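You operate a simulated robot arm through the tools that you are given. There is no shell and no other tool. Be economical: measure what you need, move in short steps, check, and stop when the job is done.

Carry out the task below with a simulated robot arm. There is one attempt and no reset: what you move stays moved.

TASK
Switch the feeder off, then put both pads back in the chute.
Fine: the pads in the trough; set the dial to 1 and slide the yellow slider of the gauge back.
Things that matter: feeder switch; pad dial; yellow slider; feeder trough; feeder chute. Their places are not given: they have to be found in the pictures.

It is judged by the outcome, as a careful person would: the job done as asked, and still so three seconds after it is handed in. It fails if anything else is knocked over, pushed out of place, dropped, spilled or broken.

THE ROBOT
A 7-joint arm with a two-finger parallel gripper, fixed in place. Base frame: the origin is at the foot of the arm, x ahead of it, y to its left, z up. Lengths are in m, angles in degrees, forces in N, time in s.
With the tool pointing down near the work surface it reaches from about 0.24 to 0.68 m from the base axis. Its first joint turns from -66.0 to 66.0 degrees. Payload 2.4 kg.
Tool frame: the origin (TCP) lies between the finger pads and is the grasp point; the fingertips stand 0.03 m ahead of it; z points along the fingers, y is the line along which they close. The gripper opens to 0.094 m. The fingers are 0.028 m wide and 0.01 m thick; the gripper's body (0.05 by 0.096 m) begins 0.055 m behind the TCP.
Orientation is that of the tool frame in the base frame, as [roll, pitch, yaw] about the fixed x, y, z axes, in that order (R = Rz(yaw) Ry(pitch) Rx(roll)). With the fingers straight down and closing along the base's y, the tool's x points along the base's -x, its y along +y and its z along -z.

THE INTERFACE
- The arm moves only by the tool nudge_tool. Its argument "commands" is a list of rows, each a list of 3 entries, a list of its own where there are three numbers: the turn, a rotation vector about the tool's x, y, z in units of 120 degrees (1.0 is 120 degrees), then the shift along the tool's x, y, z in units of 500 mm (1.0 is 500 mm), then the opening, from 0 (shut) to 1 (fully open). In form: [[[rx, ry, rz], [tx, ty, tz], claw], ...]. A call has 1 to 8 rows; each row is the pose to reach, as a shift and turn from the pose commanded when the call began, along the tool's axes at that moment. A call with a number of a shift or a turn outside -1 to 1 is refused whole. A row lasts 0.2 s, in which the tool goes at most 0.05 m and 8.6 degrees; a call with a longer step from one row to the next is refused whole, and so is a gripper value outside its range. A pose out of reach is approached as far as the arm can. The call stops where the force on the tool passes 70 N (or 10 N more than at its start, if that is more) or the arm is blocked; 0.2 s more then pass. The fingers move at their own pace (about 0.153 m/s each) and stop on an object; they squeeze with about 24 N. The grip force told is the motor's: it shows also when the fingers shut on nothing. Time passes only in rows, and 0.2 s behind the last, so rows that repeat a pose let the fingers close. It gives the time, the measured TCP pose, the force on the tool (base axes), the opening and the grip force at its end, in the units of the frame above (readings bear some noise).
- Cameras (640 x 400 px; columns grow to the right, rows downward): "scene" is fixed at [0.0321, 0.4693, 1.4419]; the picture's right is [-0.81, -0.59, 0.00], its down [-0.35, 0.48, -0.81] and it looks along [0.48, -0.65, -0.59] (base axes); focal length 276 px, centre (320, 200). "wrist" rides on the gripper at [-0.037, 0, -0.058] in the tool frame; the picture's right is [0.00, -1.00, 0.00], its down [0.97, 0.00, -0.24] and it looks along [0.24, 0.00, 0.97] (tool axes); focal length 218 px, centre (320, 200).
- snapshot(camera): a new picture of that camera. No time passes.
- point_at(camera, pixels): for up to 12 pixels [column, row] of the newest picture of that camera ("zoom" is the newest enlarged one), the place [x, y, z] in the base frame of the surface seen there, good to about 0.003 m. No time passes.
- inspect(camera, box): a new picture of the part [left, top, right, bottom] of that camera's present view, enlarged. No time passes.
- finish_job(): hands the job in; it is judged then, once.

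Work in short steps. Measure before you move; look again where a grasp or a placing could have gone wrong, and mend it. You have 80 turns and 38 pictures in all, the two below and enlarged ones among them. Open the gripper and draw the arm clear of the work before you hand the job in, unless the task says otherwise; then end with one line.

The tools are called after "Call:" as a command line: name --argument value ..., lists and objects as JSON in quotes. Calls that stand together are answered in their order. nudge_tool: Moves the arm, as the interface text tells. Its arguments: {"type":"object","properties":{"commands":{"type":"array","items":{"type":"array"}}},"required":["commands"]} The other tools are called the same way: snapshot (camera) takes a picture; point_at (camera, pixels) gives the place of the surface under pixels of a picture; inspect (camera, box) takes an enlarged picture of a part of a camera's view; finish_job () hands the job in.

At the start:

```text
time: 0.0
tool_pos: [0.4373, -0.1044, 1.2449]
orientation: [-180.0, -0.1, -180.0]
ft_force: [1.1, -0.6, -0.7]
finger_gap: 0.094
grasp_force: 0.0
```

scene: 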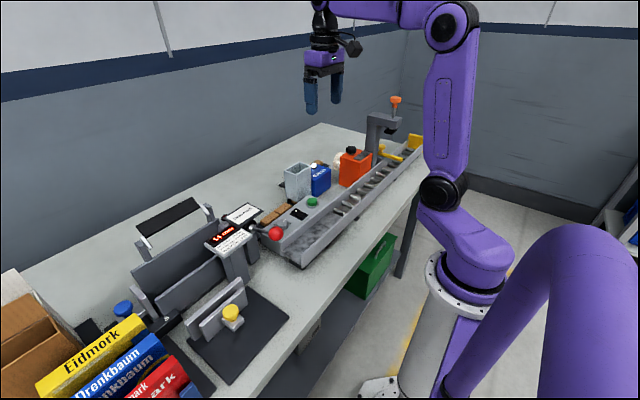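
wrist: 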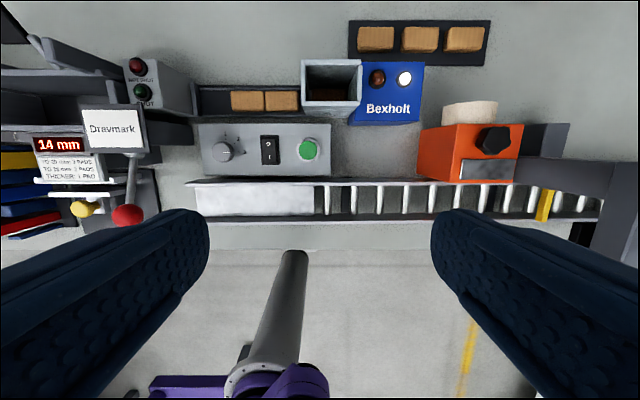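

I start with enlarged views of the gauge and the feeder panel to read the labels and find the controls.

Call:
inspect --camera "wrist" --box '[0, 30, 200, 250]'

Call:
inspect --camera "wrist" --box '[190, 10, 430, 220]'

Call:
inspect --camera "scene" --box '[190, 130, 430, 280]'

```text
1.82 times, centred on (100, 140) of wrist
```

zoom: 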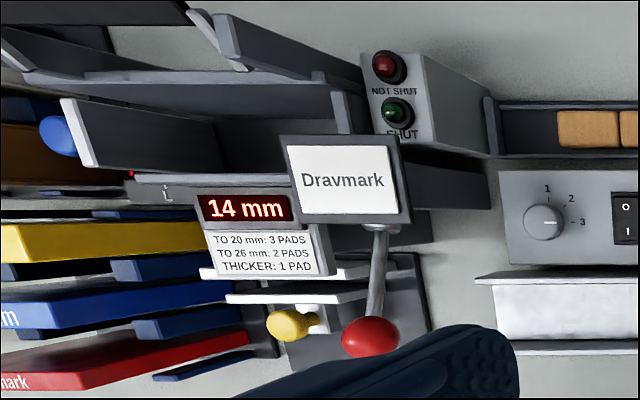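

```text
1.90 times, centred on (310, 115) of wrist
```

zoom: 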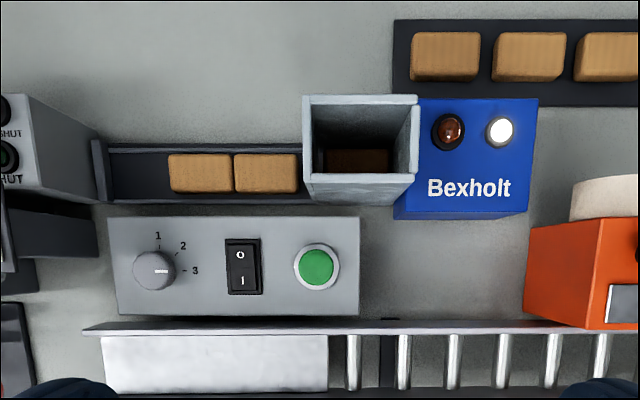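

```text
2.67 times, centred on (310, 205) of scene
```

zoom: 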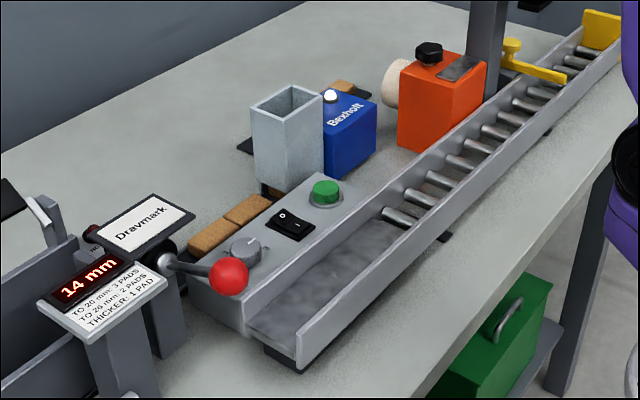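

I measure the switch, dial, button, pads, chute and yellow knob in the wrist picture.

Call:
point_at --camera "wrist" --pixels '[[222, 150], [269, 142], [269, 157], [307, 149], [247, 100], [281, 100], [304, 62], [359, 62], [306, 98], [357, 98], [81, 209], [127, 214]]'

Call:
inspect --camera "scene" --box '[100, 190, 300, 390]'

```text
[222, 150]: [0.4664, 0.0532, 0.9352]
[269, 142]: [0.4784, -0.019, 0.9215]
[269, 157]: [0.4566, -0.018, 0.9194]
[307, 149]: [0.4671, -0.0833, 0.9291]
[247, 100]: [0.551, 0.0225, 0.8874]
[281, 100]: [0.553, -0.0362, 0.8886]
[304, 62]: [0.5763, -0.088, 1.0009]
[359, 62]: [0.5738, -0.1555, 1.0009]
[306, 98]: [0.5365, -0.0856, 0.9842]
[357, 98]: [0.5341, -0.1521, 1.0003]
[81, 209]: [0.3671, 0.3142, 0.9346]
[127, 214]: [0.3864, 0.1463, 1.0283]
```

```text
2.00 times, centred on (200, 290) of scene
```

zoom: 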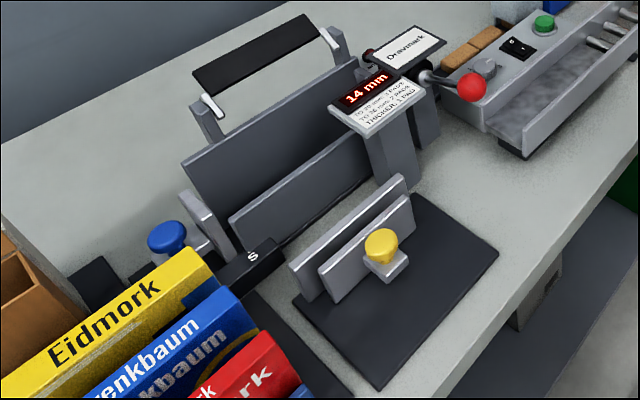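

The switch sits near (0.467,-0.019,0.92). I go above it with shut fingers and look closely to see which side is down.

Call:
nudge_tool --commands '[[[0, 0, 0], [-0.015, 0.043, 0.08], 0.5], [[0, 0, 0], [-0.03, 0.086, 0.16], 0], [[0, 0, 0], [-0.045, 0.129, 0.24], 0], [[0, 0, 0], [-0.06, 0.172, 0.3], 0], [[0, 0, 0], [-0.06, 0.172, 0.3], 0]]'

Call:
snapshot --camera "wrist"

```text
time: 1.2
tool_pos: [0.4666, -0.0194, 1.0944]
orientation: [180.0, 0.0, 180.0]
ft_force: [-0.4, -0.2, 0.1]
finger_gap: 0.0
grasp_force: 24.3
```

```text
31 pictures are left
```

wrist: 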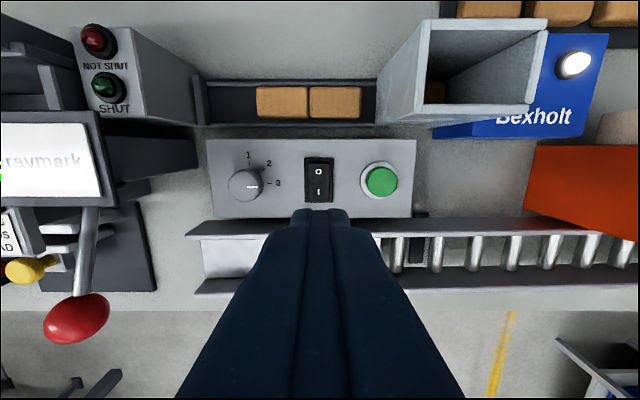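

The rocker appears at (318,178). I enlarge it and take depth at both ends.

Call:
inspect --camera "wrist" --box '[210, 70, 430, 220]'

Call:
point_at --camera "wrist" --pixels '[[318, 160], [318, 166], [318, 178], [318, 190], [318, 196], [298, 178], [245, 184], [258, 90], [305, 90], [311, 116], [360, 90], [360, 117]]'

```text
2.67 times, centred on (320, 145) of wrist
```

zoom: 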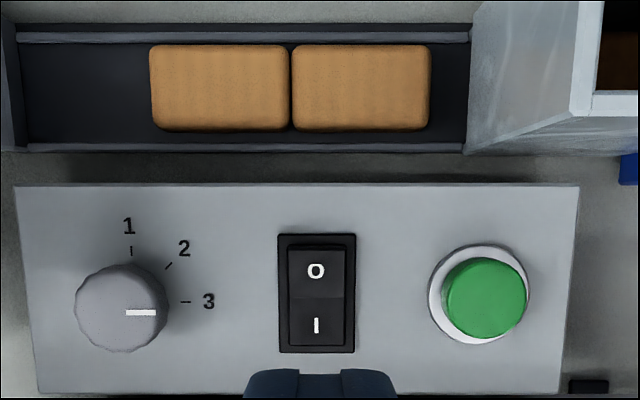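

```text
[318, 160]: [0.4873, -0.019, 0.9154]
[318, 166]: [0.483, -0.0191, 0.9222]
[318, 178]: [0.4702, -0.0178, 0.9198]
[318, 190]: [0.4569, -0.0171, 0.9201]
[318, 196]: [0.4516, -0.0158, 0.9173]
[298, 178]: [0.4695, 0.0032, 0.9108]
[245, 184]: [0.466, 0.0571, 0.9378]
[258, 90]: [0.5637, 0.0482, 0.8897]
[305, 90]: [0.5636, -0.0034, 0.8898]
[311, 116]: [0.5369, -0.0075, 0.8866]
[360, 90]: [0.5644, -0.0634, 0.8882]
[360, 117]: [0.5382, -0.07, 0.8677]
```

The O half is higher (0.922 at x 0.483), so the feeder is on; I press the O half at x≈0.487 with the shut fingertips.

Call:
nudge_tool --commands '[[[0, 0, 0], [-0.02, 0.002, 0.09], 0], [[0, 0, 0], [-0.039, 0.002, 0.18], 0], [[0, 0, 0], [-0.039, 0.002, 0.26], 0], [[0, 0, 0], [-0.039, 0.002, 0.28], 0], [[0, 0, 0], [-0.039, 0.002, 0.29], 0], [[0, 0, 0], [-0.039, 0.002, 0.298], 0]]'

```text
time: 2.6
tool_pos: [0.4883, -0.019, 0.9476]
orientation: [179.9, 0.1, -180.0]
ft_force: [-5.7, 0.4, 27.9]
finger_gap: 0.0001
grasp_force: 24.0
```

I felt 28 N with the tip at 0.9176; I lift back and check the rocker.

Call:
nudge_tool --commands '[[[0, 0, 0], [0, 0, -0.09], 0], [[0, 0, 0], [0.02, 0, -0.18], 0], [[0, 0, 0], [0.039, 0, -0.27], 0], [[0, 0, 0], [0.039, 0, -0.298], 0]]'

Call:
inspect --camera "wrist" --box '[210, 70, 430, 220]'

Call:
point_at --camera "zoom" --pixels '[[316, 256], [316, 272], [316, 292], [316, 320], [316, 338]]'

```text
time: 3.6
tool_pos: [0.4668, -0.0174, 1.0955]
orientation: [-180.0, 0.1, 180.0]
ft_force: [-0.2, 0.4, -0.1]
finger_gap: 0.0003
grasp_force: 24.0
```

```text
2.67 times, centred on (320, 145) of wrist
```

zoom: 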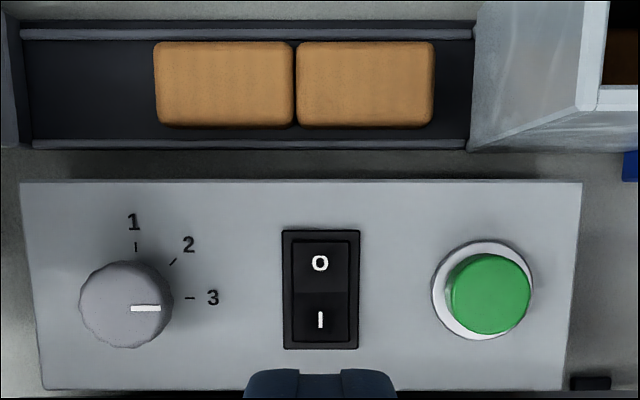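

```text
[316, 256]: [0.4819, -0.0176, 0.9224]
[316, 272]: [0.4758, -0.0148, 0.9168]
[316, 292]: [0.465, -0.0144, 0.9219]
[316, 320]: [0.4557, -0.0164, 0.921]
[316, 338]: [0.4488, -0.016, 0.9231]
```

The labels have shifted relative to the frame, which suggests the rocker has tipped; I confirm with a large close-up from each camera.

Call:
inspect --camera "wrist" --box '[300, 145, 340, 210]'

Call:
inspect --camera "scene" --box '[190, 130, 430, 280]'

```text
6.15 times, centred on (320, 178) of wrist
```

zoom: 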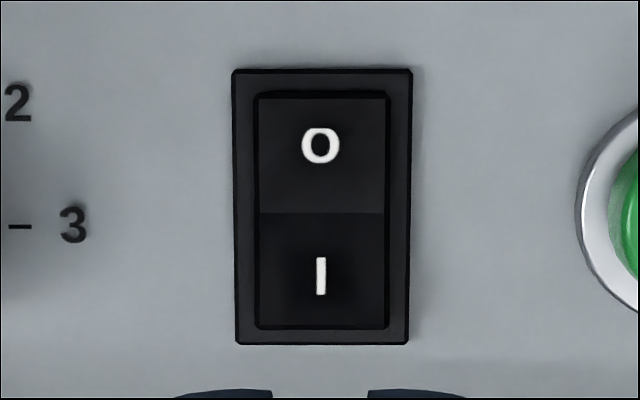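

```text
2.67 times, centred on (310, 205) of scene
```

zoom: 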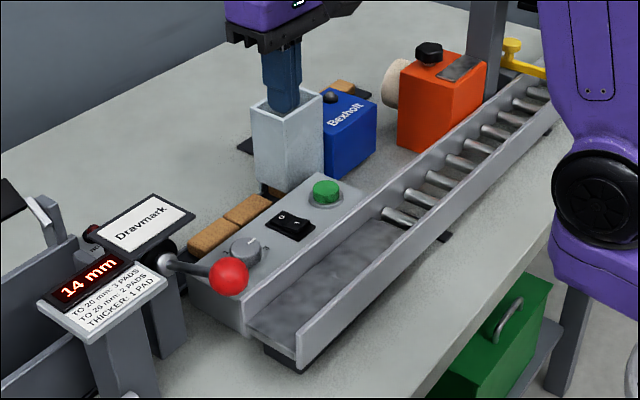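

The white lamp on the Bexholt box went dark, so the feeder is off. Next I view the pads in the trough from closer, slightly above the chute height.

Call:
nudge_tool --commands '[[[0, 0, 0], [-0.05, 0.0, 0.06], 0.4], [[0, 0, 0], [-0.07, 0.0, 0.12], 0.4], [[0, 0, 0], [-0.07, 0.0, 0.12], 0.4]]'

Call:
snapshot --camera "wrist"

```text
time: 4.4
tool_pos: [0.5019, -0.0181, 1.0349]
orientation: [179.9, 0.1, 179.9]
ft_force: [-0.1, -0.1, -0.3]
finger_gap: 0.0378
grasp_force: 0.1
```

```text
26 pictures are left
```

wrist: 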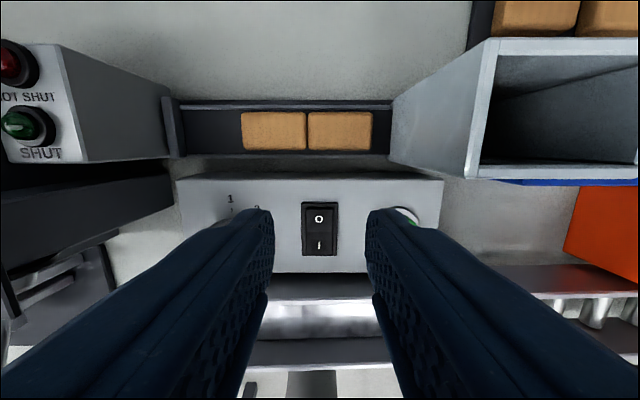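

The pads are at (274,131) and (340,131); I measure their edges, rails, floor and end stop.

Call:
point_at --camera "wrist" --pixels '[[274, 131], [340, 131], [243, 131], [304, 131], [310, 131], [371, 131], [210, 131], [382, 131], [274, 103], [274, 107], [274, 152], [170, 125]]'

Call:
inspect --camera "wrist" --box '[160, 80, 400, 180]'

Call:
point_at --camera "zoom" --pixels '[[300, 56], [300, 64], [300, 74], [300, 86], [300, 180], [300, 188], [300, 196], [300, 206], [130, 64], [130, 72], [130, 196], [130, 202]]'

```text
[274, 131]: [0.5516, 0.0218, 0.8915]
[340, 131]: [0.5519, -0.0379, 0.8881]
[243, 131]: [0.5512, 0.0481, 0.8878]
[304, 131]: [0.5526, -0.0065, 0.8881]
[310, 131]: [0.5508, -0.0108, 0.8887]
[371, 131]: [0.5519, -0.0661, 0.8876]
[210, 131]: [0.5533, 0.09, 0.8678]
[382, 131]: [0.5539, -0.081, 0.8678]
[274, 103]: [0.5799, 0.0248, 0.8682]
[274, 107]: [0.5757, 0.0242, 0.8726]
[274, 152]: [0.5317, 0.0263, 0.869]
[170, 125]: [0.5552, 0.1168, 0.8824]
```

```text
2.67 times, centred on (280, 130) of wrist
```

zoom: 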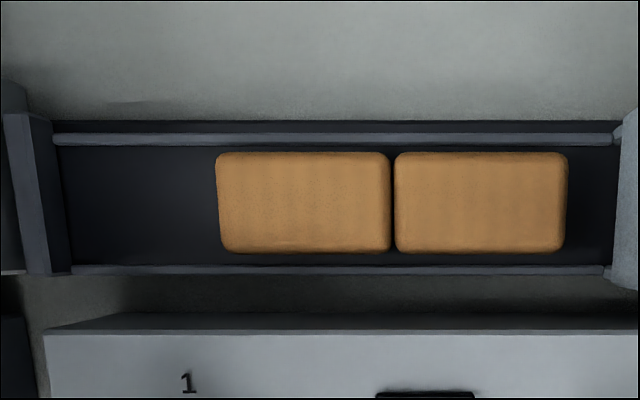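

```text
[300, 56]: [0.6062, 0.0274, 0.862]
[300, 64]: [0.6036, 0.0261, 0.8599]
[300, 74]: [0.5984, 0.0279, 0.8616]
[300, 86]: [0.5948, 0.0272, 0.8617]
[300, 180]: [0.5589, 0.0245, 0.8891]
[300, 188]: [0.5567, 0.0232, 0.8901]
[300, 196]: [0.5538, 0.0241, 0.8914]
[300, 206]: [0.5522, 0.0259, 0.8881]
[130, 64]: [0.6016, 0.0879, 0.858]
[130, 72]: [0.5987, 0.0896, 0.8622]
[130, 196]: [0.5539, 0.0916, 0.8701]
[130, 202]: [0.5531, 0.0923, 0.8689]
```

Pads are 0.020 thick (floor 0.868, top 0.889), rails only to 0.872, so I can grip them across x. I turn the tool so the fingers close along x with the camera on the +y side.

Call:
nudge_tool --commands '[[[0, 0, -0.07], [0, 0, -0.01], 0.65], [[0, 0, -0.14], [0, 0, -0.02], 0.65], [[0, 0, -0.21], [0, 0, -0.03], 0.65], [[0, 0, -0.28], [0, 0, -0.03], 0.65], [[0, 0, -0.35], [0, 0, -0.03], 0.65], [[0, 0, -0.42], [0, 0, -0.03], 0.65], [[0, 0, -0.49], [0, 0, -0.03], 0.65], [[0, 0, -0.56], [0, 0, -0.03], 0.65]]'

Call:
nudge_tool --commands '[[[0, 0, -0.07], [0, 0, 0], 0.65], [[0, 0, -0.14], [0, 0, 0], 0.65], [[0, 0, -0.19], [0, 0, 0], 0.65]]'

Call:
snapshot --camera "wrist"

```text
time: 6.2
tool_pos: [0.5018, -0.0185, 1.0512]
orientation: [-179.9, 0.1, -112.6]
ft_force: [0.2, -0.2, -0.6]
finger_gap: 0.0612
grasp_force: 0.0
```

```text
time: 7.0
tool_pos: [0.5022, -0.0183, 1.0508]
orientation: [180.0, 0.0, -89.9]
ft_force: [0.5, -0.3, 0.3]
finger_gap: 0.0611
grasp_force: 0.1
```

```text
24 pictures are left
```

wrist: 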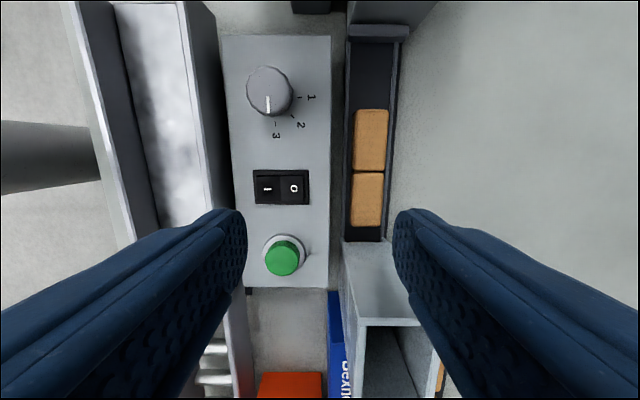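

Now I measure the chute rim and the panel's far edge in this view.

Call:
point_at --camera "wrist" --pixels '[[329, 120], [329, 220], [355, 140], [388, 140], [353, 205], [383, 205], [362, 345], [358, 340], [390, 321], [365, 380], [432, 340], [369, 112]]'

Call:
inspect --camera "wrist" --box '[330, 200, 450, 400]'

```text
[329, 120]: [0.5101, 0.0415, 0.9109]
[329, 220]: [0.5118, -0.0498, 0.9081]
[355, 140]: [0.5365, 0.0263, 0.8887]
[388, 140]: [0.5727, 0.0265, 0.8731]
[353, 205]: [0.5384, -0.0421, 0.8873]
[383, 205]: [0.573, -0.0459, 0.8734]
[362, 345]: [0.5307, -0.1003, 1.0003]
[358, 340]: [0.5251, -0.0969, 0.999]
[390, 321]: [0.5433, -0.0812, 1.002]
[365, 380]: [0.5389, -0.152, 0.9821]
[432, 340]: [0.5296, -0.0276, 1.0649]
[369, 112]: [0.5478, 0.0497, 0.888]
```

```text
2.00 times, centred on (390, 300) of wrist
```

zoom: 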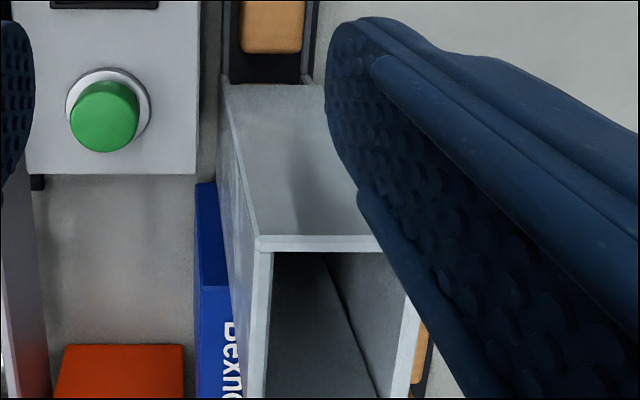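

I move up over the chute with open fingers for a clean measure of its opening.

Call:
nudge_tool --commands '[[[0, 0, 0], [0, 0, -0.09], 1], [[0, 0, 0], [0.06, -0.04, -0.15], 1], [[0, 0, 0], [0.14, -0.08, -0.18], 1], [[0, 0, 0], [0.2, -0.1, -0.18], 1], [[0, 0, 0], [0.2, -0.1, -0.18], 1]]'

Call:
inspect --camera "wrist" --box '[220, 100, 420, 300]'

```text
time: 8.2
tool_pos: [0.552, -0.118, 1.1402]
orientation: [180.0, -0.1, -90.0]
ft_force: [-1.0, 0.3, 0.0]
finger_gap: 0.0942
grasp_force: 0.1
```

```text
2.00 times, centred on (320, 200) of wrist
```

zoom: 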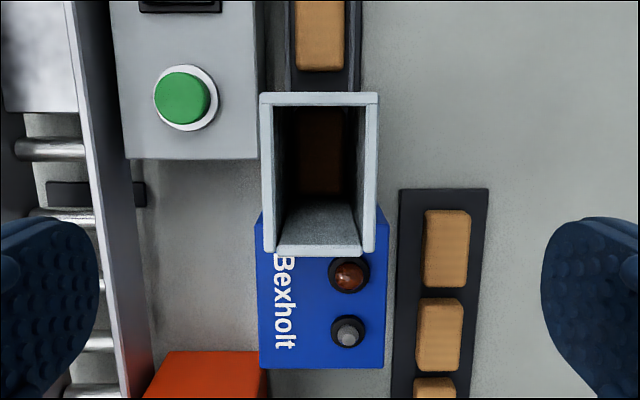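

Call:
point_at --camera "zoom" --pixels '[[267, 150], [267, 200], [370, 150], [369, 200], [320, 99], [290, 99], [320, 251], [290, 251], [315, 150]]'

```text
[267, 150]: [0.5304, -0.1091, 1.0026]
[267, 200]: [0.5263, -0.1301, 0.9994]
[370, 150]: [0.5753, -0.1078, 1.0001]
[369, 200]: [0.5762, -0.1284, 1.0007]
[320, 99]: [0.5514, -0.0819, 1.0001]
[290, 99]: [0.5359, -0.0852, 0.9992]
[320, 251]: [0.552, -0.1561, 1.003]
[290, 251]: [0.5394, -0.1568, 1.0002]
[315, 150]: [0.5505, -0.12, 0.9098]
```

Chute opening centre is (0.552,-0.120), rim 1.000, inner about 0.042×0.068. I go over the nearer pad (y≈-0.0375) and descend around it with a 0.048 opening.

Call:
nudge_tool --commands '[[[0, 0, 0], [-0.08, 0, 0], 0.51], [[0, 0, 0], [-0.161, 0, 0.02], 0.51], [[0, 0, 0], [-0.161, 0, 0.11], 0.51], [[0, 0, 0], [-0.161, 0, 0.2], 0.51], [[0, 0, 0], [-0.161, 0, 0.29], 0.51], [[0, 0, 0], [-0.161, 0, 0.38], 0.51]]'

Call:
snapshot --camera "wrist"

```text
time: 9.6
tool_pos: [0.5521, -0.0392, 0.9493]
orientation: [-179.9, 0.0, -89.9]
ft_force: [-0.7, 0.6, 0.0]
finger_gap: 0.0481
grasp_force: 0.0
```

```text
21 pictures are left
```

wrist: 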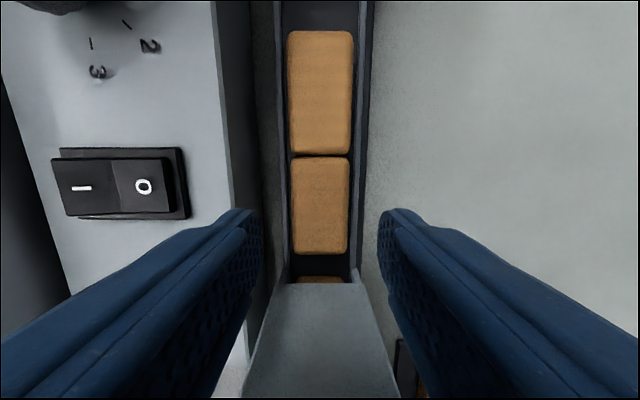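

Alignment looks good, and the rocker shows O pressed. I descend the last 43 mm and close.

Call:
nudge_tool --commands '[[[0, 0, 0], [-0.003, 0, 0.05], 0.51], [[0, 0, 0], [-0.003, 0, 0.085], 0.51], [[0, 0, 0], [-0.003, 0, 0.085], 0.3], [[0, 0, 0], [-0.003, 0, 0.085], 0.2], [[0, 0, 0], [-0.003, 0, 0.085], 0.2]]'

```text
time: 10.8
tool_pos: [0.5521, -0.0368, 0.9075]
orientation: [-180.0, 0.0, -90.1]
ft_force: [1.4, -0.1, -0.1]
finger_gap: 0.0326
grasp_force: 23.9
```

Gripped at 0.0326. I lift clear and carry it over the chute centre.

Call:
nudge_tool --commands '[[[0, 0, 0], [0, 0, -0.08], 0.2], [[0, 0, 0], [0, 0, -0.17], 0.2], [[0, 0, 0], [0, 0, -0.26], 0.2], [[0, 0, 0], [0, 0, -0.32], 0.2], [[0, 0, 0], [0.08, 0, -0.32], 0.2], [[0, 0, 0], [0.166, 0, -0.32], 0.2], [[0, 0, 0], [0.166, 0, -0.32], 0.2]]'

Call:
snapshot --camera "wrist"

```text
time: 12.4
tool_pos: [0.551, -0.1204, 1.0678]
orientation: [180.0, 0.0, -90.0]
ft_force: [0.0, 0.0, -0.3]
finger_gap: 0.0325
grasp_force: 24.0
```

```text
20 pictures are left
```

wrist: 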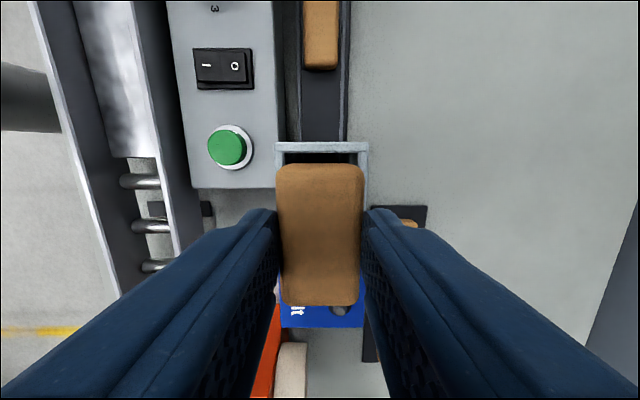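

I check the held pad's ends against the chute centre.

Call:
point_at --camera "wrist" --pixels '[[320, 166], [320, 302], [282, 230], [358, 230], [320, 146]]'

```text
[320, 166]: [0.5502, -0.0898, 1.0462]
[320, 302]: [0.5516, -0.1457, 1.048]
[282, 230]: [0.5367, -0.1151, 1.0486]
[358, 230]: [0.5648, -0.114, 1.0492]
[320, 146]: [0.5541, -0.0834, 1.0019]
```

Pad is centred within 2 mm. I lower it so its bottom enters the chute by ~6 mm, then release and rise.

Call:
nudge_tool --commands '[[[0, 0, 0], [0.003, -0.002, 0.03], 0.2], [[0, 0, 0], [0.003, -0.002, 0.055], 0.2], [[0, 0, 0], [0.003, -0.002, 0.067], 0.2]]'

```text
time: 13.2
tool_pos: [0.553, -0.1214, 1.0336]
orientation: [180.0, 0.0, -90.0]
ft_force: [-0.1, -0.7, 0.5]
finger_gap: 0.0326
grasp_force: 23.9
```

Call:
nudge_tool --commands '[[[0, 0, 0], [0, 0, 0], 0.51], [[0, 0, 0], [0, 0, 0], 0.51], [[0, 0, 0], [0, 0, -0.08], 0.51], [[0, 0, 0], [0, 0, -0.16], 0.51]]'

Call:
inspect --camera "wrist" --box '[220, 60, 420, 310]'

```text
time: 14.2
tool_pos: [0.5533, -0.1214, 1.1151]
orientation: [-180.0, 0.0, -90.0]
ft_force: [1.1, -0.6, -1.1]
finger_gap: 0.0478
grasp_force: 0.1
```

```text
1.60 times, centred on (320, 185) of wrist
```

zoom: 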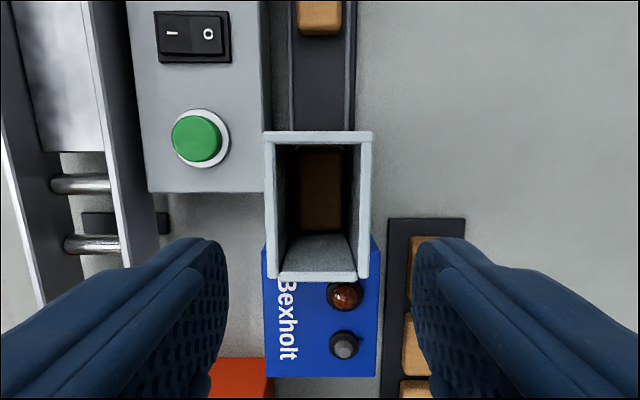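

The pad lies flat on the stack. Now the second pad, centre y≈0.021.

Call:
nudge_tool --commands '[[[0, 0, 0], [-0.09, 0.002, 0], 0.51], [[0, 0, 0], [-0.18, 0.002, 0], 0.51], [[0, 0, 0], [-0.27, 0.002, 0], 0.51], [[0, 0, 0], [-0.286, 0.002, 0.08], 0.51], [[0, 0, 0], [-0.286, 0.002, 0.17], 0.51], [[0, 0, 0], [-0.286, 0.002, 0.26], 0.51], [[0, 0, 0], [-0.286, 0.002, 0.33], 0.51]]'

Call:
snapshot --camera "wrist"

Call:
point_at --camera "wrist" --pixels '[[320, 170], [320, 210], [320, 240]]'

```text
time: 15.8
tool_pos: [0.5515, 0.0229, 0.9487]
orientation: [-179.9, 0.0, -90.0]
ft_force: [0.0, -0.1, -0.2]
finger_gap: 0.0476
grasp_force: 0.0
```

```text
18 pictures are left
```

wrist: 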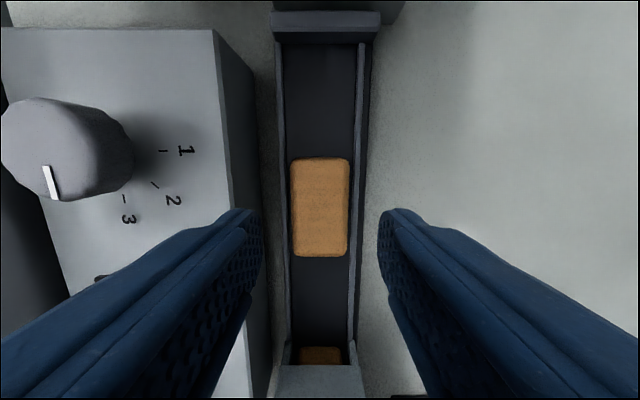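

```text
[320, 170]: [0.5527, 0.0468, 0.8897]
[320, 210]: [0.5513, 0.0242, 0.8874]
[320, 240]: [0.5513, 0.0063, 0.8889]
```

The pad is centred about 2 mm ahead of the TCP; I adjust, descend, and grip.

Call:
nudge_tool --commands '[[[0, 0, 0], [-0.004, 0, 0.05], 0.51], [[0, 0, 0], [-0.004, 0, 0.084], 0.51], [[0, 0, 0], [-0.004, 0, 0.084], 0.3], [[0, 0, 0], [-0.004, 0, 0.084], 0.2], [[0, 0, 0], [-0.004, 0, 0.084], 0.2]]'

Call:
nudge_tool --commands '[[[0, 0, 0], [0, 0, -0.08], 0.2], [[0, 0, 0], [0, 0, -0.17], 0.2], [[0, 0, 0], [0, 0, -0.26], 0.2], [[0, 0, 0], [0, 0, -0.32], 0.2], [[0, 0, 0], [0.09, 0, -0.32], 0.2], [[0, 0, 0], [0.18, 0, -0.32], 0.2], [[0, 0, 0], [0.288, 0, -0.32], 0.2]]'

```text
time: 17.0
tool_pos: [0.5514, 0.0241, 0.9069]
orientation: [-179.9, 0.1, -90.0]
ft_force: [-0.6, 0.3, 0.6]
finger_gap: 0.0324
grasp_force: 23.7
```

```text
refused: row 7 steps farther than a row can; nothing moved
```

Gripped at 0.0324. I lift and carry it to the chute with shorter steps.

Call:
nudge_tool --commands '[[[0, 0, 0], [0, 0, -0.08], 0.2], [[0, 0, 0], [0, 0, -0.17], 0.2], [[0, 0, 0], [0, 0, -0.26], 0.2], [[0, 0, 0], [0, 0, -0.32], 0.2], [[0, 0, 0], [0.08, 0, -0.32], 0.2], [[0, 0, 0], [0.16, 0, -0.32], 0.2], [[0, 0, 0], [0.24, 0, -0.32], 0.2], [[0, 0, 0], [0.288, 0, -0.32], 0.2]]'

Call:
snapshot --camera "wrist"

Call:
point_at --camera "wrist" --pixels '[[320, 168], [320, 300], [284, 230], [356, 230]]'

```text
time: 18.8
tool_pos: [0.5505, -0.1204, 1.0676]
orientation: [179.9, 0.0, -90.1]
ft_force: [-0.1, 0.7, 0.4]
finger_gap: 0.0323
grasp_force: 23.9
```

```text
17 pictures are left
```

wrist: 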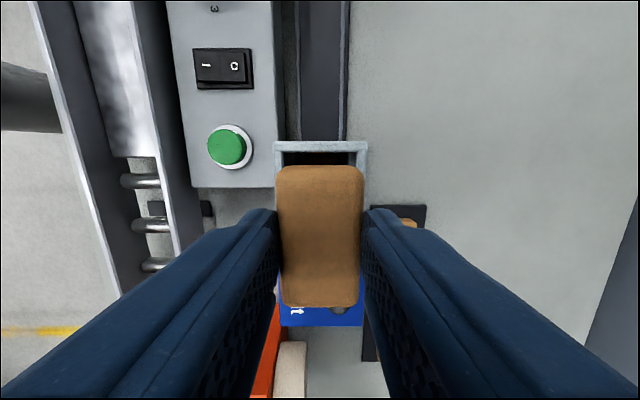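

```text
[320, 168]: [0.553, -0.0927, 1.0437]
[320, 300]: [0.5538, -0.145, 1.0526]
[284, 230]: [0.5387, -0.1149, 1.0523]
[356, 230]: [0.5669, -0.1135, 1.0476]
```

Same position as before; I lower it in.

Call:
nudge_tool --commands '[[[0, 0, 0], [0.002, -0.002, 0.03], 0.2], [[0, 0, 0], [0.002, -0.002, 0.055], 0.2], [[0, 0, 0], [0.002, -0.002, 0.067], 0.2], [[0, 0, 0], [0.002, -0.002, 0.067], 0.2], [[0, 0, 0], [0.002, -0.002, 0.067], 0.51], [[0, 0, 0], [0.002, -0.002, 0.067], 0.51], [[0, 0, 0], [0, 0, -0.01], 0.51], [[0, 0, 0], [0, 0, -0.1], 0.51]]'

Call:
snapshot --camera "wrist"

Call:
inspect --camera "scene" --box '[100, 180, 300, 380]'

```text
time: 20.6
tool_pos: [0.5518, -0.1176, 1.1197]
orientation: [-180.0, -0.1, -90.0]
ft_force: [-0.1, -1.3, 0.5]
finger_gap: 0.048
grasp_force: 0.0
```

```text
16 pictures are left
```

wrist: 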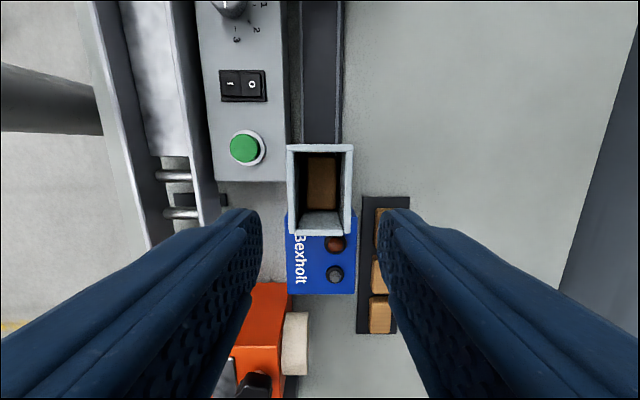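

```text
2.00 times, centred on (200, 280) of scene
```

zoom: 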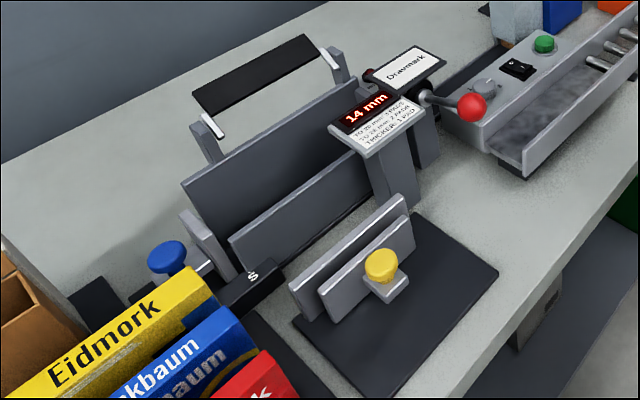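

Both pads are in the chute and the trough is empty. Now the dial at (0.466,0.056): it must turn from 3 (pointer to −y) to 1 (pointer to +x), +90° seen from above. I go back to yaw 180 while moving above it.

Call:
nudge_tool --commands '[[[0, 0, 0.07], [-0.0435, 0.0215, 0], 0.51], [[0, 0, 0.14], [-0.087, 0.043, 0], 0.51], [[0, 0, 0.21], [-0.13, 0.0645, 0], 0.51], [[0, 0, 0.28], [-0.174, 0.086, 0], 0.51], [[0, 0, 0.35], [-0.2175, 0.1075, 0], 0.51], [[0, 0, 0.42], [-0.261, 0.129, 0], 0.51], [[0, 0, 0.49], [-0.3045, 0.15, 0.03], 0.51], [[0, 0, 0.56], [-0.348, 0.172, 0.06], 0.51]]'

Call:
nudge_tool --commands '[[[0, 0, 0.07], [0, 0, 0], 0.51], [[0, 0, 0.14], [0, 0, 0], 0.51], [[0, 0, 0.19], [0, 0, 0], 0.51]]'

Call:
snapshot --camera "wrist"

```text
time: 22.4
tool_pos: [0.4662, 0.0541, 1.0883]
orientation: [-180.0, 0.1, -157.3]
ft_force: [0.1, 0.3, -0.9]
finger_gap: 0.0479
grasp_force: 0.0
```

```text
time: 23.2
tool_pos: [0.4674, 0.0547, 1.0882]
orientation: [179.9, 0.0, 179.9]
ft_force: [0.0, 0.3, -1.4]
finger_gap: 0.0481
grasp_force: 0.0
```

```text
14 pictures are left
```

wrist: 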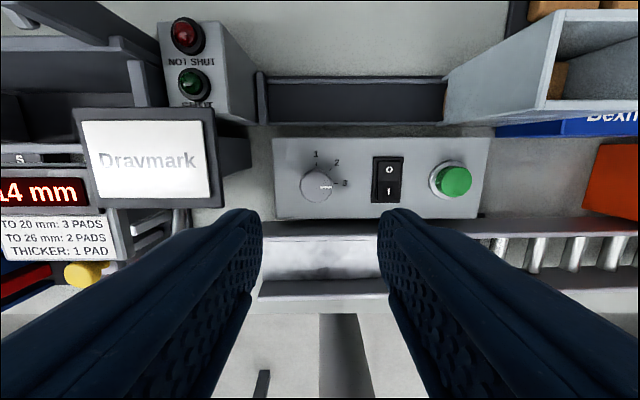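

I measure the dial edges, the conveyor rail and the sign that is close by.

Call:
point_at --camera "wrist" --pixels '[[318, 184], [302, 184], [332, 184], [318, 169], [318, 199], [318, 228], [318, 215], [212, 150], [212, 195], [150, 160], [315, 160], [343, 183]]'

Call:
inspect --camera "wrist" --box '[270, 130, 370, 230]'

```text
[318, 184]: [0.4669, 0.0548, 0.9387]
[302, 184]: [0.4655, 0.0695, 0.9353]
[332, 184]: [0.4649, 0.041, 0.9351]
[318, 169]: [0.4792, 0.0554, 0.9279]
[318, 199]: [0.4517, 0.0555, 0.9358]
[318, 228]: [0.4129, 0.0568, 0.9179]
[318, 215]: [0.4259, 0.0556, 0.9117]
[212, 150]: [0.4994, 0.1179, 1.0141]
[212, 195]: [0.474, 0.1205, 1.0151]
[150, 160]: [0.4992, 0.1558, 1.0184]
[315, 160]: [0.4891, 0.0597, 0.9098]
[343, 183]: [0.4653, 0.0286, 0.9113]
```

```text
4.00 times, centred on (320, 180) of wrist
```

zoom: 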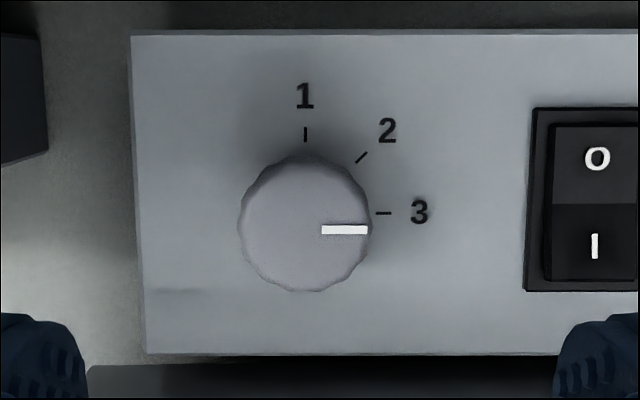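

Dial centre (0.4655,0.0555), top 0.938. The wrist camera would swing near the sign (y 0.118, z 1.015), so I'll start from yaw 90 and turn to 180 to keep the camera on the free side.

Call:
nudge_tool --commands '[[[0, 0, 0.07], [0, 0, 0], 0.51], [[0, 0, 0.14], [0, 0, 0], 0.51], [[0, 0, 0.21], [0, 0, 0], 0.51], [[0, 0, 0.28], [0, 0, 0], 0.51], [[0, 0, 0.35], [0, 0, 0], 0.51], [[0, 0, 0.42], [0, 0, 0], 0.51], [[0, 0, 0.49], [0, 0, 0], 0.51], [[0, 0, 0.56], [0, 0, 0], 0.51]]'

Call:
nudge_tool --commands '[[[0, 0, 0.07], [0, 0, 0], 0.51], [[0, 0, 0.14], [0, 0, 0], 0.51], [[0, 0, 0.19], [0, 0, 0], 0.51], [[0, 0, 0.19], [0, 0, 0], 0.51]]'

Call:
snapshot --camera "wrist"

```text
time: 25.0
tool_pos: [0.4666, 0.054, 1.0895]
orientation: [180.0, 0.0, 112.6]
ft_force: [-1.0, -0.4, 1.4]
finger_gap: 0.0479
grasp_force: 0.1
```

```text
time: 26.0
tool_pos: [0.4674, 0.0548, 1.0873]
orientation: [-180.0, -0.1, 89.9]
ft_force: [-0.4, -0.2, -0.2]
finger_gap: 0.0478
grasp_force: 0.1
```

```text
12 pictures are left
```

wrist: 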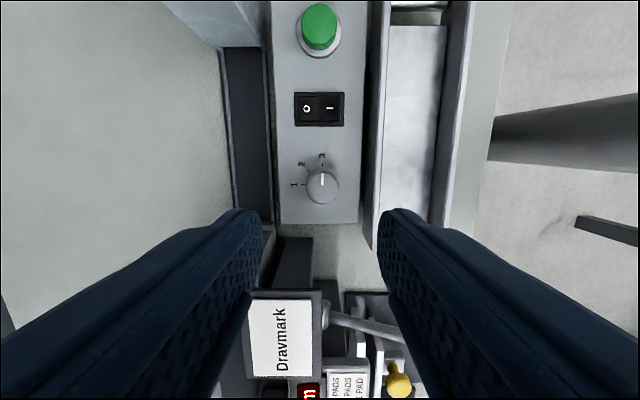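

Now I descend over the knob with a 0.042 opening and close on it.

Call:
nudge_tool --commands '[[[0, 0, 0], [0.001, -0.003, 0.09], 0.45], [[0, 0, 0], [0.001, -0.003, 0.18], 0.45], [[0, 0, 0], [0.001, -0.003, 0.24], 0.45], [[0, 0, 0], [0.001, -0.003, 0.274], 0.45], [[0, 0, 0], [0.001, -0.003, 0.274], 0.25], [[0, 0, 0], [0.001, -0.003, 0.274], 0.2], [[0, 0, 0], [0.001, -0.003, 0.274], 0.2]]'

```text
time: 27.6
tool_pos: [0.4637, 0.0555, 0.9506]
orientation: [-179.8, 0.0, 90.0]
ft_force: [-13.1, -0.9, 6.8]
finger_gap: 0.0324
grasp_force: 45.0
```

Knob gripped (0.0324). I turn it +90° about the base vertical, easing 2 mm toward −x to relieve the side force.

Call:
nudge_tool --commands '[[[0, 0, 0], [0, -0.004, 0], 0.2], [[0, 0, -0.07], [0, -0.004, 0], 0.2], [[0, 0, -0.14], [0, -0.004, 0], 0.2], [[0, 0, -0.21], [0, -0.004, 0], 0.2], [[0, 0, -0.28], [0, -0.004, 0], 0.2], [[0, 0, -0.35], [0, -0.004, 0], 0.2]]'

```text
time: 29.0
tool_pos: [0.4666, 0.0557, 0.951]
orientation: [179.6, 0.2, 132.2]
ft_force: [26.7, 5.9, -22.2]
finger_gap: 0.0327
grasp_force: 45.1
```

Turned 42°; there's side force +27 N, so I shift back ~1.5 mm and continue the turn.

Call:
nudge_tool --commands '[[[0, 0, 0], [-0.002, 0.0022, 0], 0.2], [[0, 0, -0.07], [-0.002, 0.0022, 0], 0.2], [[0, 0, -0.14], [-0.002, 0.0022, 0], 0.2], [[0, 0, -0.21], [-0.002, 0.0022, 0], 0.2], [[0, 0, -0.28], [-0.002, 0.0022, 0], 0.2], [[0, 0, -0.35], [-0.002, 0.0022, 0], 0.2], [[0, 0, -0.4], [-0.002, 0.0022, 0], 0.2], [[0, 0, -0.4], [-0.002, 0.0022, 0], 0.2]]'

```text
time: 30.8
tool_pos: [0.4676, 0.0578, 0.95]
orientation: [179.9, 0.6, -179.7]
ft_force: [18.7, 31.2, -5.2]
finger_gap: 0.0321
grasp_force: 44.6
```

At yaw 180. I release and rise to view the dial.

Call:
nudge_tool --commands '[[[0, 0, 0], [0, 0, 0], 0.45], [[0, 0, 0], [0, 0, 0], 0.45], [[0, 0, 0], [0, 0, -0.09], 0.45], [[0, 0, 0], [0, 0, -0.18], 0.45], [[0, 0, 0], [0, 0, -0.27], 0.45]]'

Call:
inspect --camera "wrist" --box '[270, 130, 370, 230]'

```text
time: 32.0
tool_pos: [0.4636, 0.0548, 1.0849]
orientation: [179.9, 0.1, 180.0]
ft_force: [-0.4, 0.5, -0.2]
finger_gap: 0.042
grasp_force: 0.1
```

```text
4.00 times, centred on (320, 180) of wrist
```

zoom: 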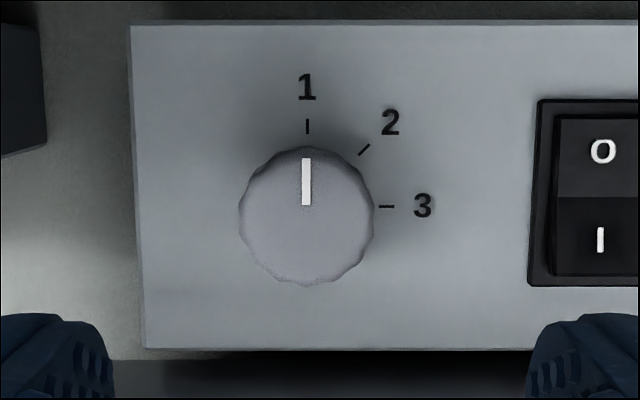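

Dial set to 1. Now I rise and travel to view the yellow slider near (0.367,0.314).

Call:
nudge_tool --commands '[[[0, 0, 0], [0, 0, -0.09], 0.45], [[0, 0, 0], [0, 0, -0.18], 0.45], [[0, 0, 0], [0.041, 0.085, -0.18], 0.45], [[0, 0, 0], [0.082, 0.17, -0.18], 0.45], [[0, 0, 0], [0.123, 0.255, -0.18], 0.45], [[0, 0, 0], [0.164, 0.34, -0.18], 0.45], [[0, 0, 0], [0.206, 0.425, -0.18], 0.9], [[0, 0, 0], [0.24, 0.505, -0.18], 0.9]]'

Call:
snapshot --camera "wrist"

```text
time: 33.8
tool_pos: [0.3456, 0.3064, 1.1756]
orientation: [179.9, -0.1, 179.9]
ft_force: [-0.3, 0.5, 0.1]
finger_gap: 0.0846
grasp_force: 0.1
```

```text
10 pictures are left
```

wrist: 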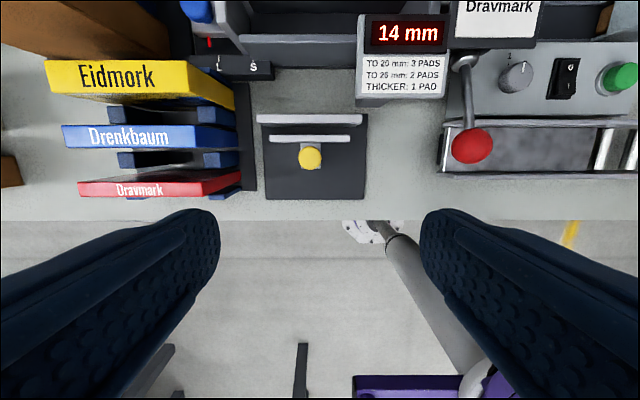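

The yellow knob is at (310,157), the slider jaw at row 138, fixed jaw at row 119, plate front at row 197. I measure these.

Call:
point_at --camera "wrist" --pixels '[[310, 157], [300, 157], [319, 157], [310, 138], [275, 138], [345, 138], [310, 118], [310, 190], [270, 190], [360, 195], [420, 90], [472, 146]]'

Call:
inspect --camera "wrist" --box '[235, 90, 395, 210]'

```text
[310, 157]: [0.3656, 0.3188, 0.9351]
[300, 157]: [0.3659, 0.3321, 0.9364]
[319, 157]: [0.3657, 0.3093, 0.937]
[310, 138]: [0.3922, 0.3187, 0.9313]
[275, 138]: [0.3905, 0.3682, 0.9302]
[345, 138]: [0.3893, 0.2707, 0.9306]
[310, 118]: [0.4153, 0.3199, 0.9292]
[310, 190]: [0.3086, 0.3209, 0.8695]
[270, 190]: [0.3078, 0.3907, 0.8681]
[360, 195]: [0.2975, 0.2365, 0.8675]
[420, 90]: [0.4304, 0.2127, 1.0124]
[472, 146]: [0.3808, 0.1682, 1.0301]
```

```text
3.33 times, centred on (315, 150) of wrist
```

zoom: 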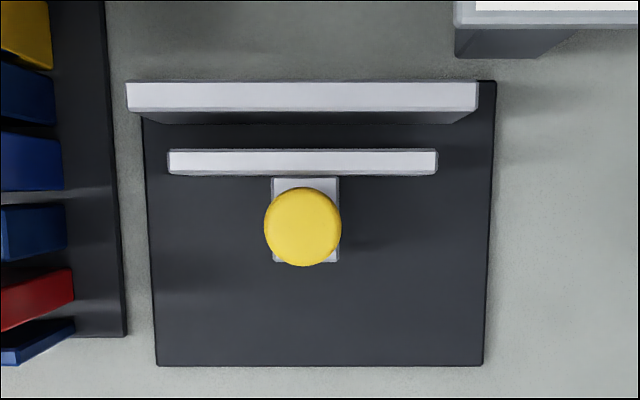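

The jaw gap is 14 mm, so "back" is −x, away from the fixed jaw. I descend on the knob (0.366,0.3195) and grip it.

Call:
nudge_tool --commands '[[[0, 0, 0], [-0.02, 0.013, 0.08], 0.48], [[0, 0, 0], [-0.04, 0.026, 0.16], 0.48], [[0, 0, 0], [-0.04, 0.026, 0.25], 0.48], [[0, 0, 0], [-0.04, 0.026, 0.34], 0.48], [[0, 0, 0], [-0.04, 0.026, 0.42], 0.48], [[0, 0, 0], [-0.04, 0.026, 0.454], 0.48], [[0, 0, 0], [-0.04, 0.026, 0.454], 0.2], [[0, 0, 0], [-0.04, 0.026, 0.454], 0.15]]'

Call:
nudge_tool --commands '[[[0, 0, 0], [0, 0, 0], 0.15], [[0, 0, 0], [0.01, 0, 0], 0.15], [[0, 0, 0], [0.02, 0, 0], 0.15]]'

Call:
inspect --camera "scene" --box '[100, 180, 300, 380]'

```text
time: 35.6
tool_pos: [0.363, 0.3199, 0.9492]
orientation: [180.0, 0.0, -179.9]
ft_force: [-1.1, -1.0, 7.0]
finger_gap: 0.0314
grasp_force: 44.9
```

```text
time: 36.4
tool_pos: [0.354, 0.3203, 0.9503]
orientation: [179.9, 0.1, -180.0]
ft_force: [1.3, 0.5, 6.2]
finger_gap: 0.0314
grasp_force: 44.9
```

```text
2.00 times, centred on (200, 280) of scene
```

zoom: 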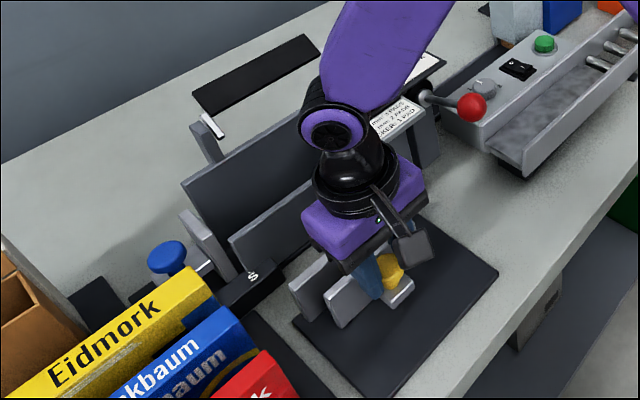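

The slider moves freely with the tool. I keep pulling in 8 mm steps until its stop.

Call:
nudge_tool --commands '[[[0, 0, 0], [0.016, 0, 0], 0.15], [[0, 0, 0], [0.032, 0, 0], 0.15], [[0, 0, 0], [0.048, 0, 0], 0.15]]'

```text
time: 37.2
tool_pos: [0.3333, 0.32, 0.9486]
orientation: [179.8, 0.3, 179.8]
ft_force: [18.5, 0.0, 4.1]
finger_gap: 0.0312
grasp_force: 45.0
```

Force rose to 18.5 N; one more small pull to see if this is the stop.

Call:
nudge_tool --commands '[[[0, 0, 0], [0.004, 0, 0], 0.15], [[0, 0, 0], [0.006, 0, 0], 0.15]]'

```text
time: 37.8
tool_pos: [0.3304, 0.3191, 0.9492]
orientation: [179.7, 0.3, 179.7]
ft_force: [34.0, -4.6, -0.5]
finger_gap: 0.0314
grasp_force: 45.0
```

The stop is reached (34 N). I release, rise and check.

Call:
nudge_tool --commands '[[[0, 0, 0], [-0.004, 0, 0], 0.15], [[0, 0, 0], [-0.004, 0, 0], 0.5], [[0, 0, 0], [-0.004, 0, 0], 0.5], [[0, 0, 0], [-0.004, 0, -0.09], 0.5], [[0, 0, 0], [-0.004, 0, -0.18], 0.5], [[0, 0, 0], [-0.004, 0, -0.27], 0.5], [[0, 0, 0], [-0.004, 0, -0.36], 0.9], [[0, 0, 0], [-0.004, 0, -0.45], 0.9]]'

Call:
snapshot --camera "wrist"

Call:
snapshot --camera "scene"

```text
time: 39.6
tool_pos: [0.3301, 0.319, 1.1738]
orientation: [-179.9, 0.0, -179.9]
ft_force: [-0.5, 0.2, 0.3]
finger_gap: 0.0844
grasp_force: 0.1
```

```text
7 pictures are left
```

wrist: 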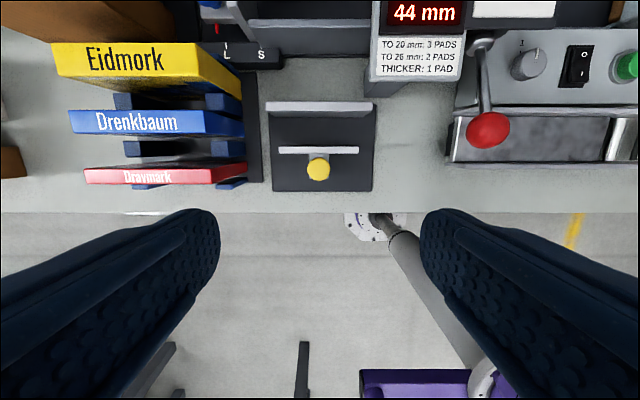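

```text
6 pictures are left
```

scene: 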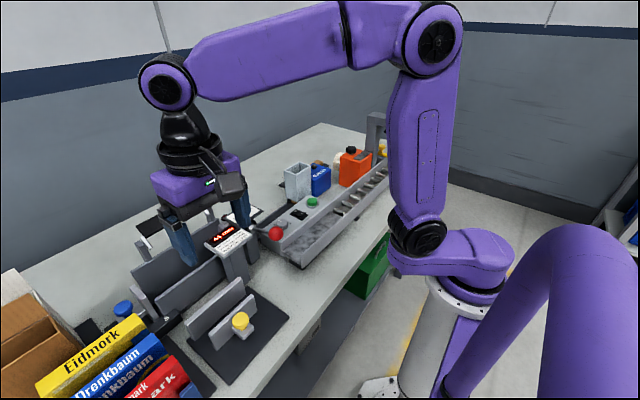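

The gauge reads 44 mm with the slider at its stop, the dial is at 1, the switch is at O, and both pads are in the chute. The gripper is open and well clear, so I hand in.

Call:
finish_job

```text
The job is handed in.
```

The feeder is off, both pads from the trough are back in the chute, the dial is at 1, and the yellow slider is pulled back to its stop (the gauge reads 44 mm).
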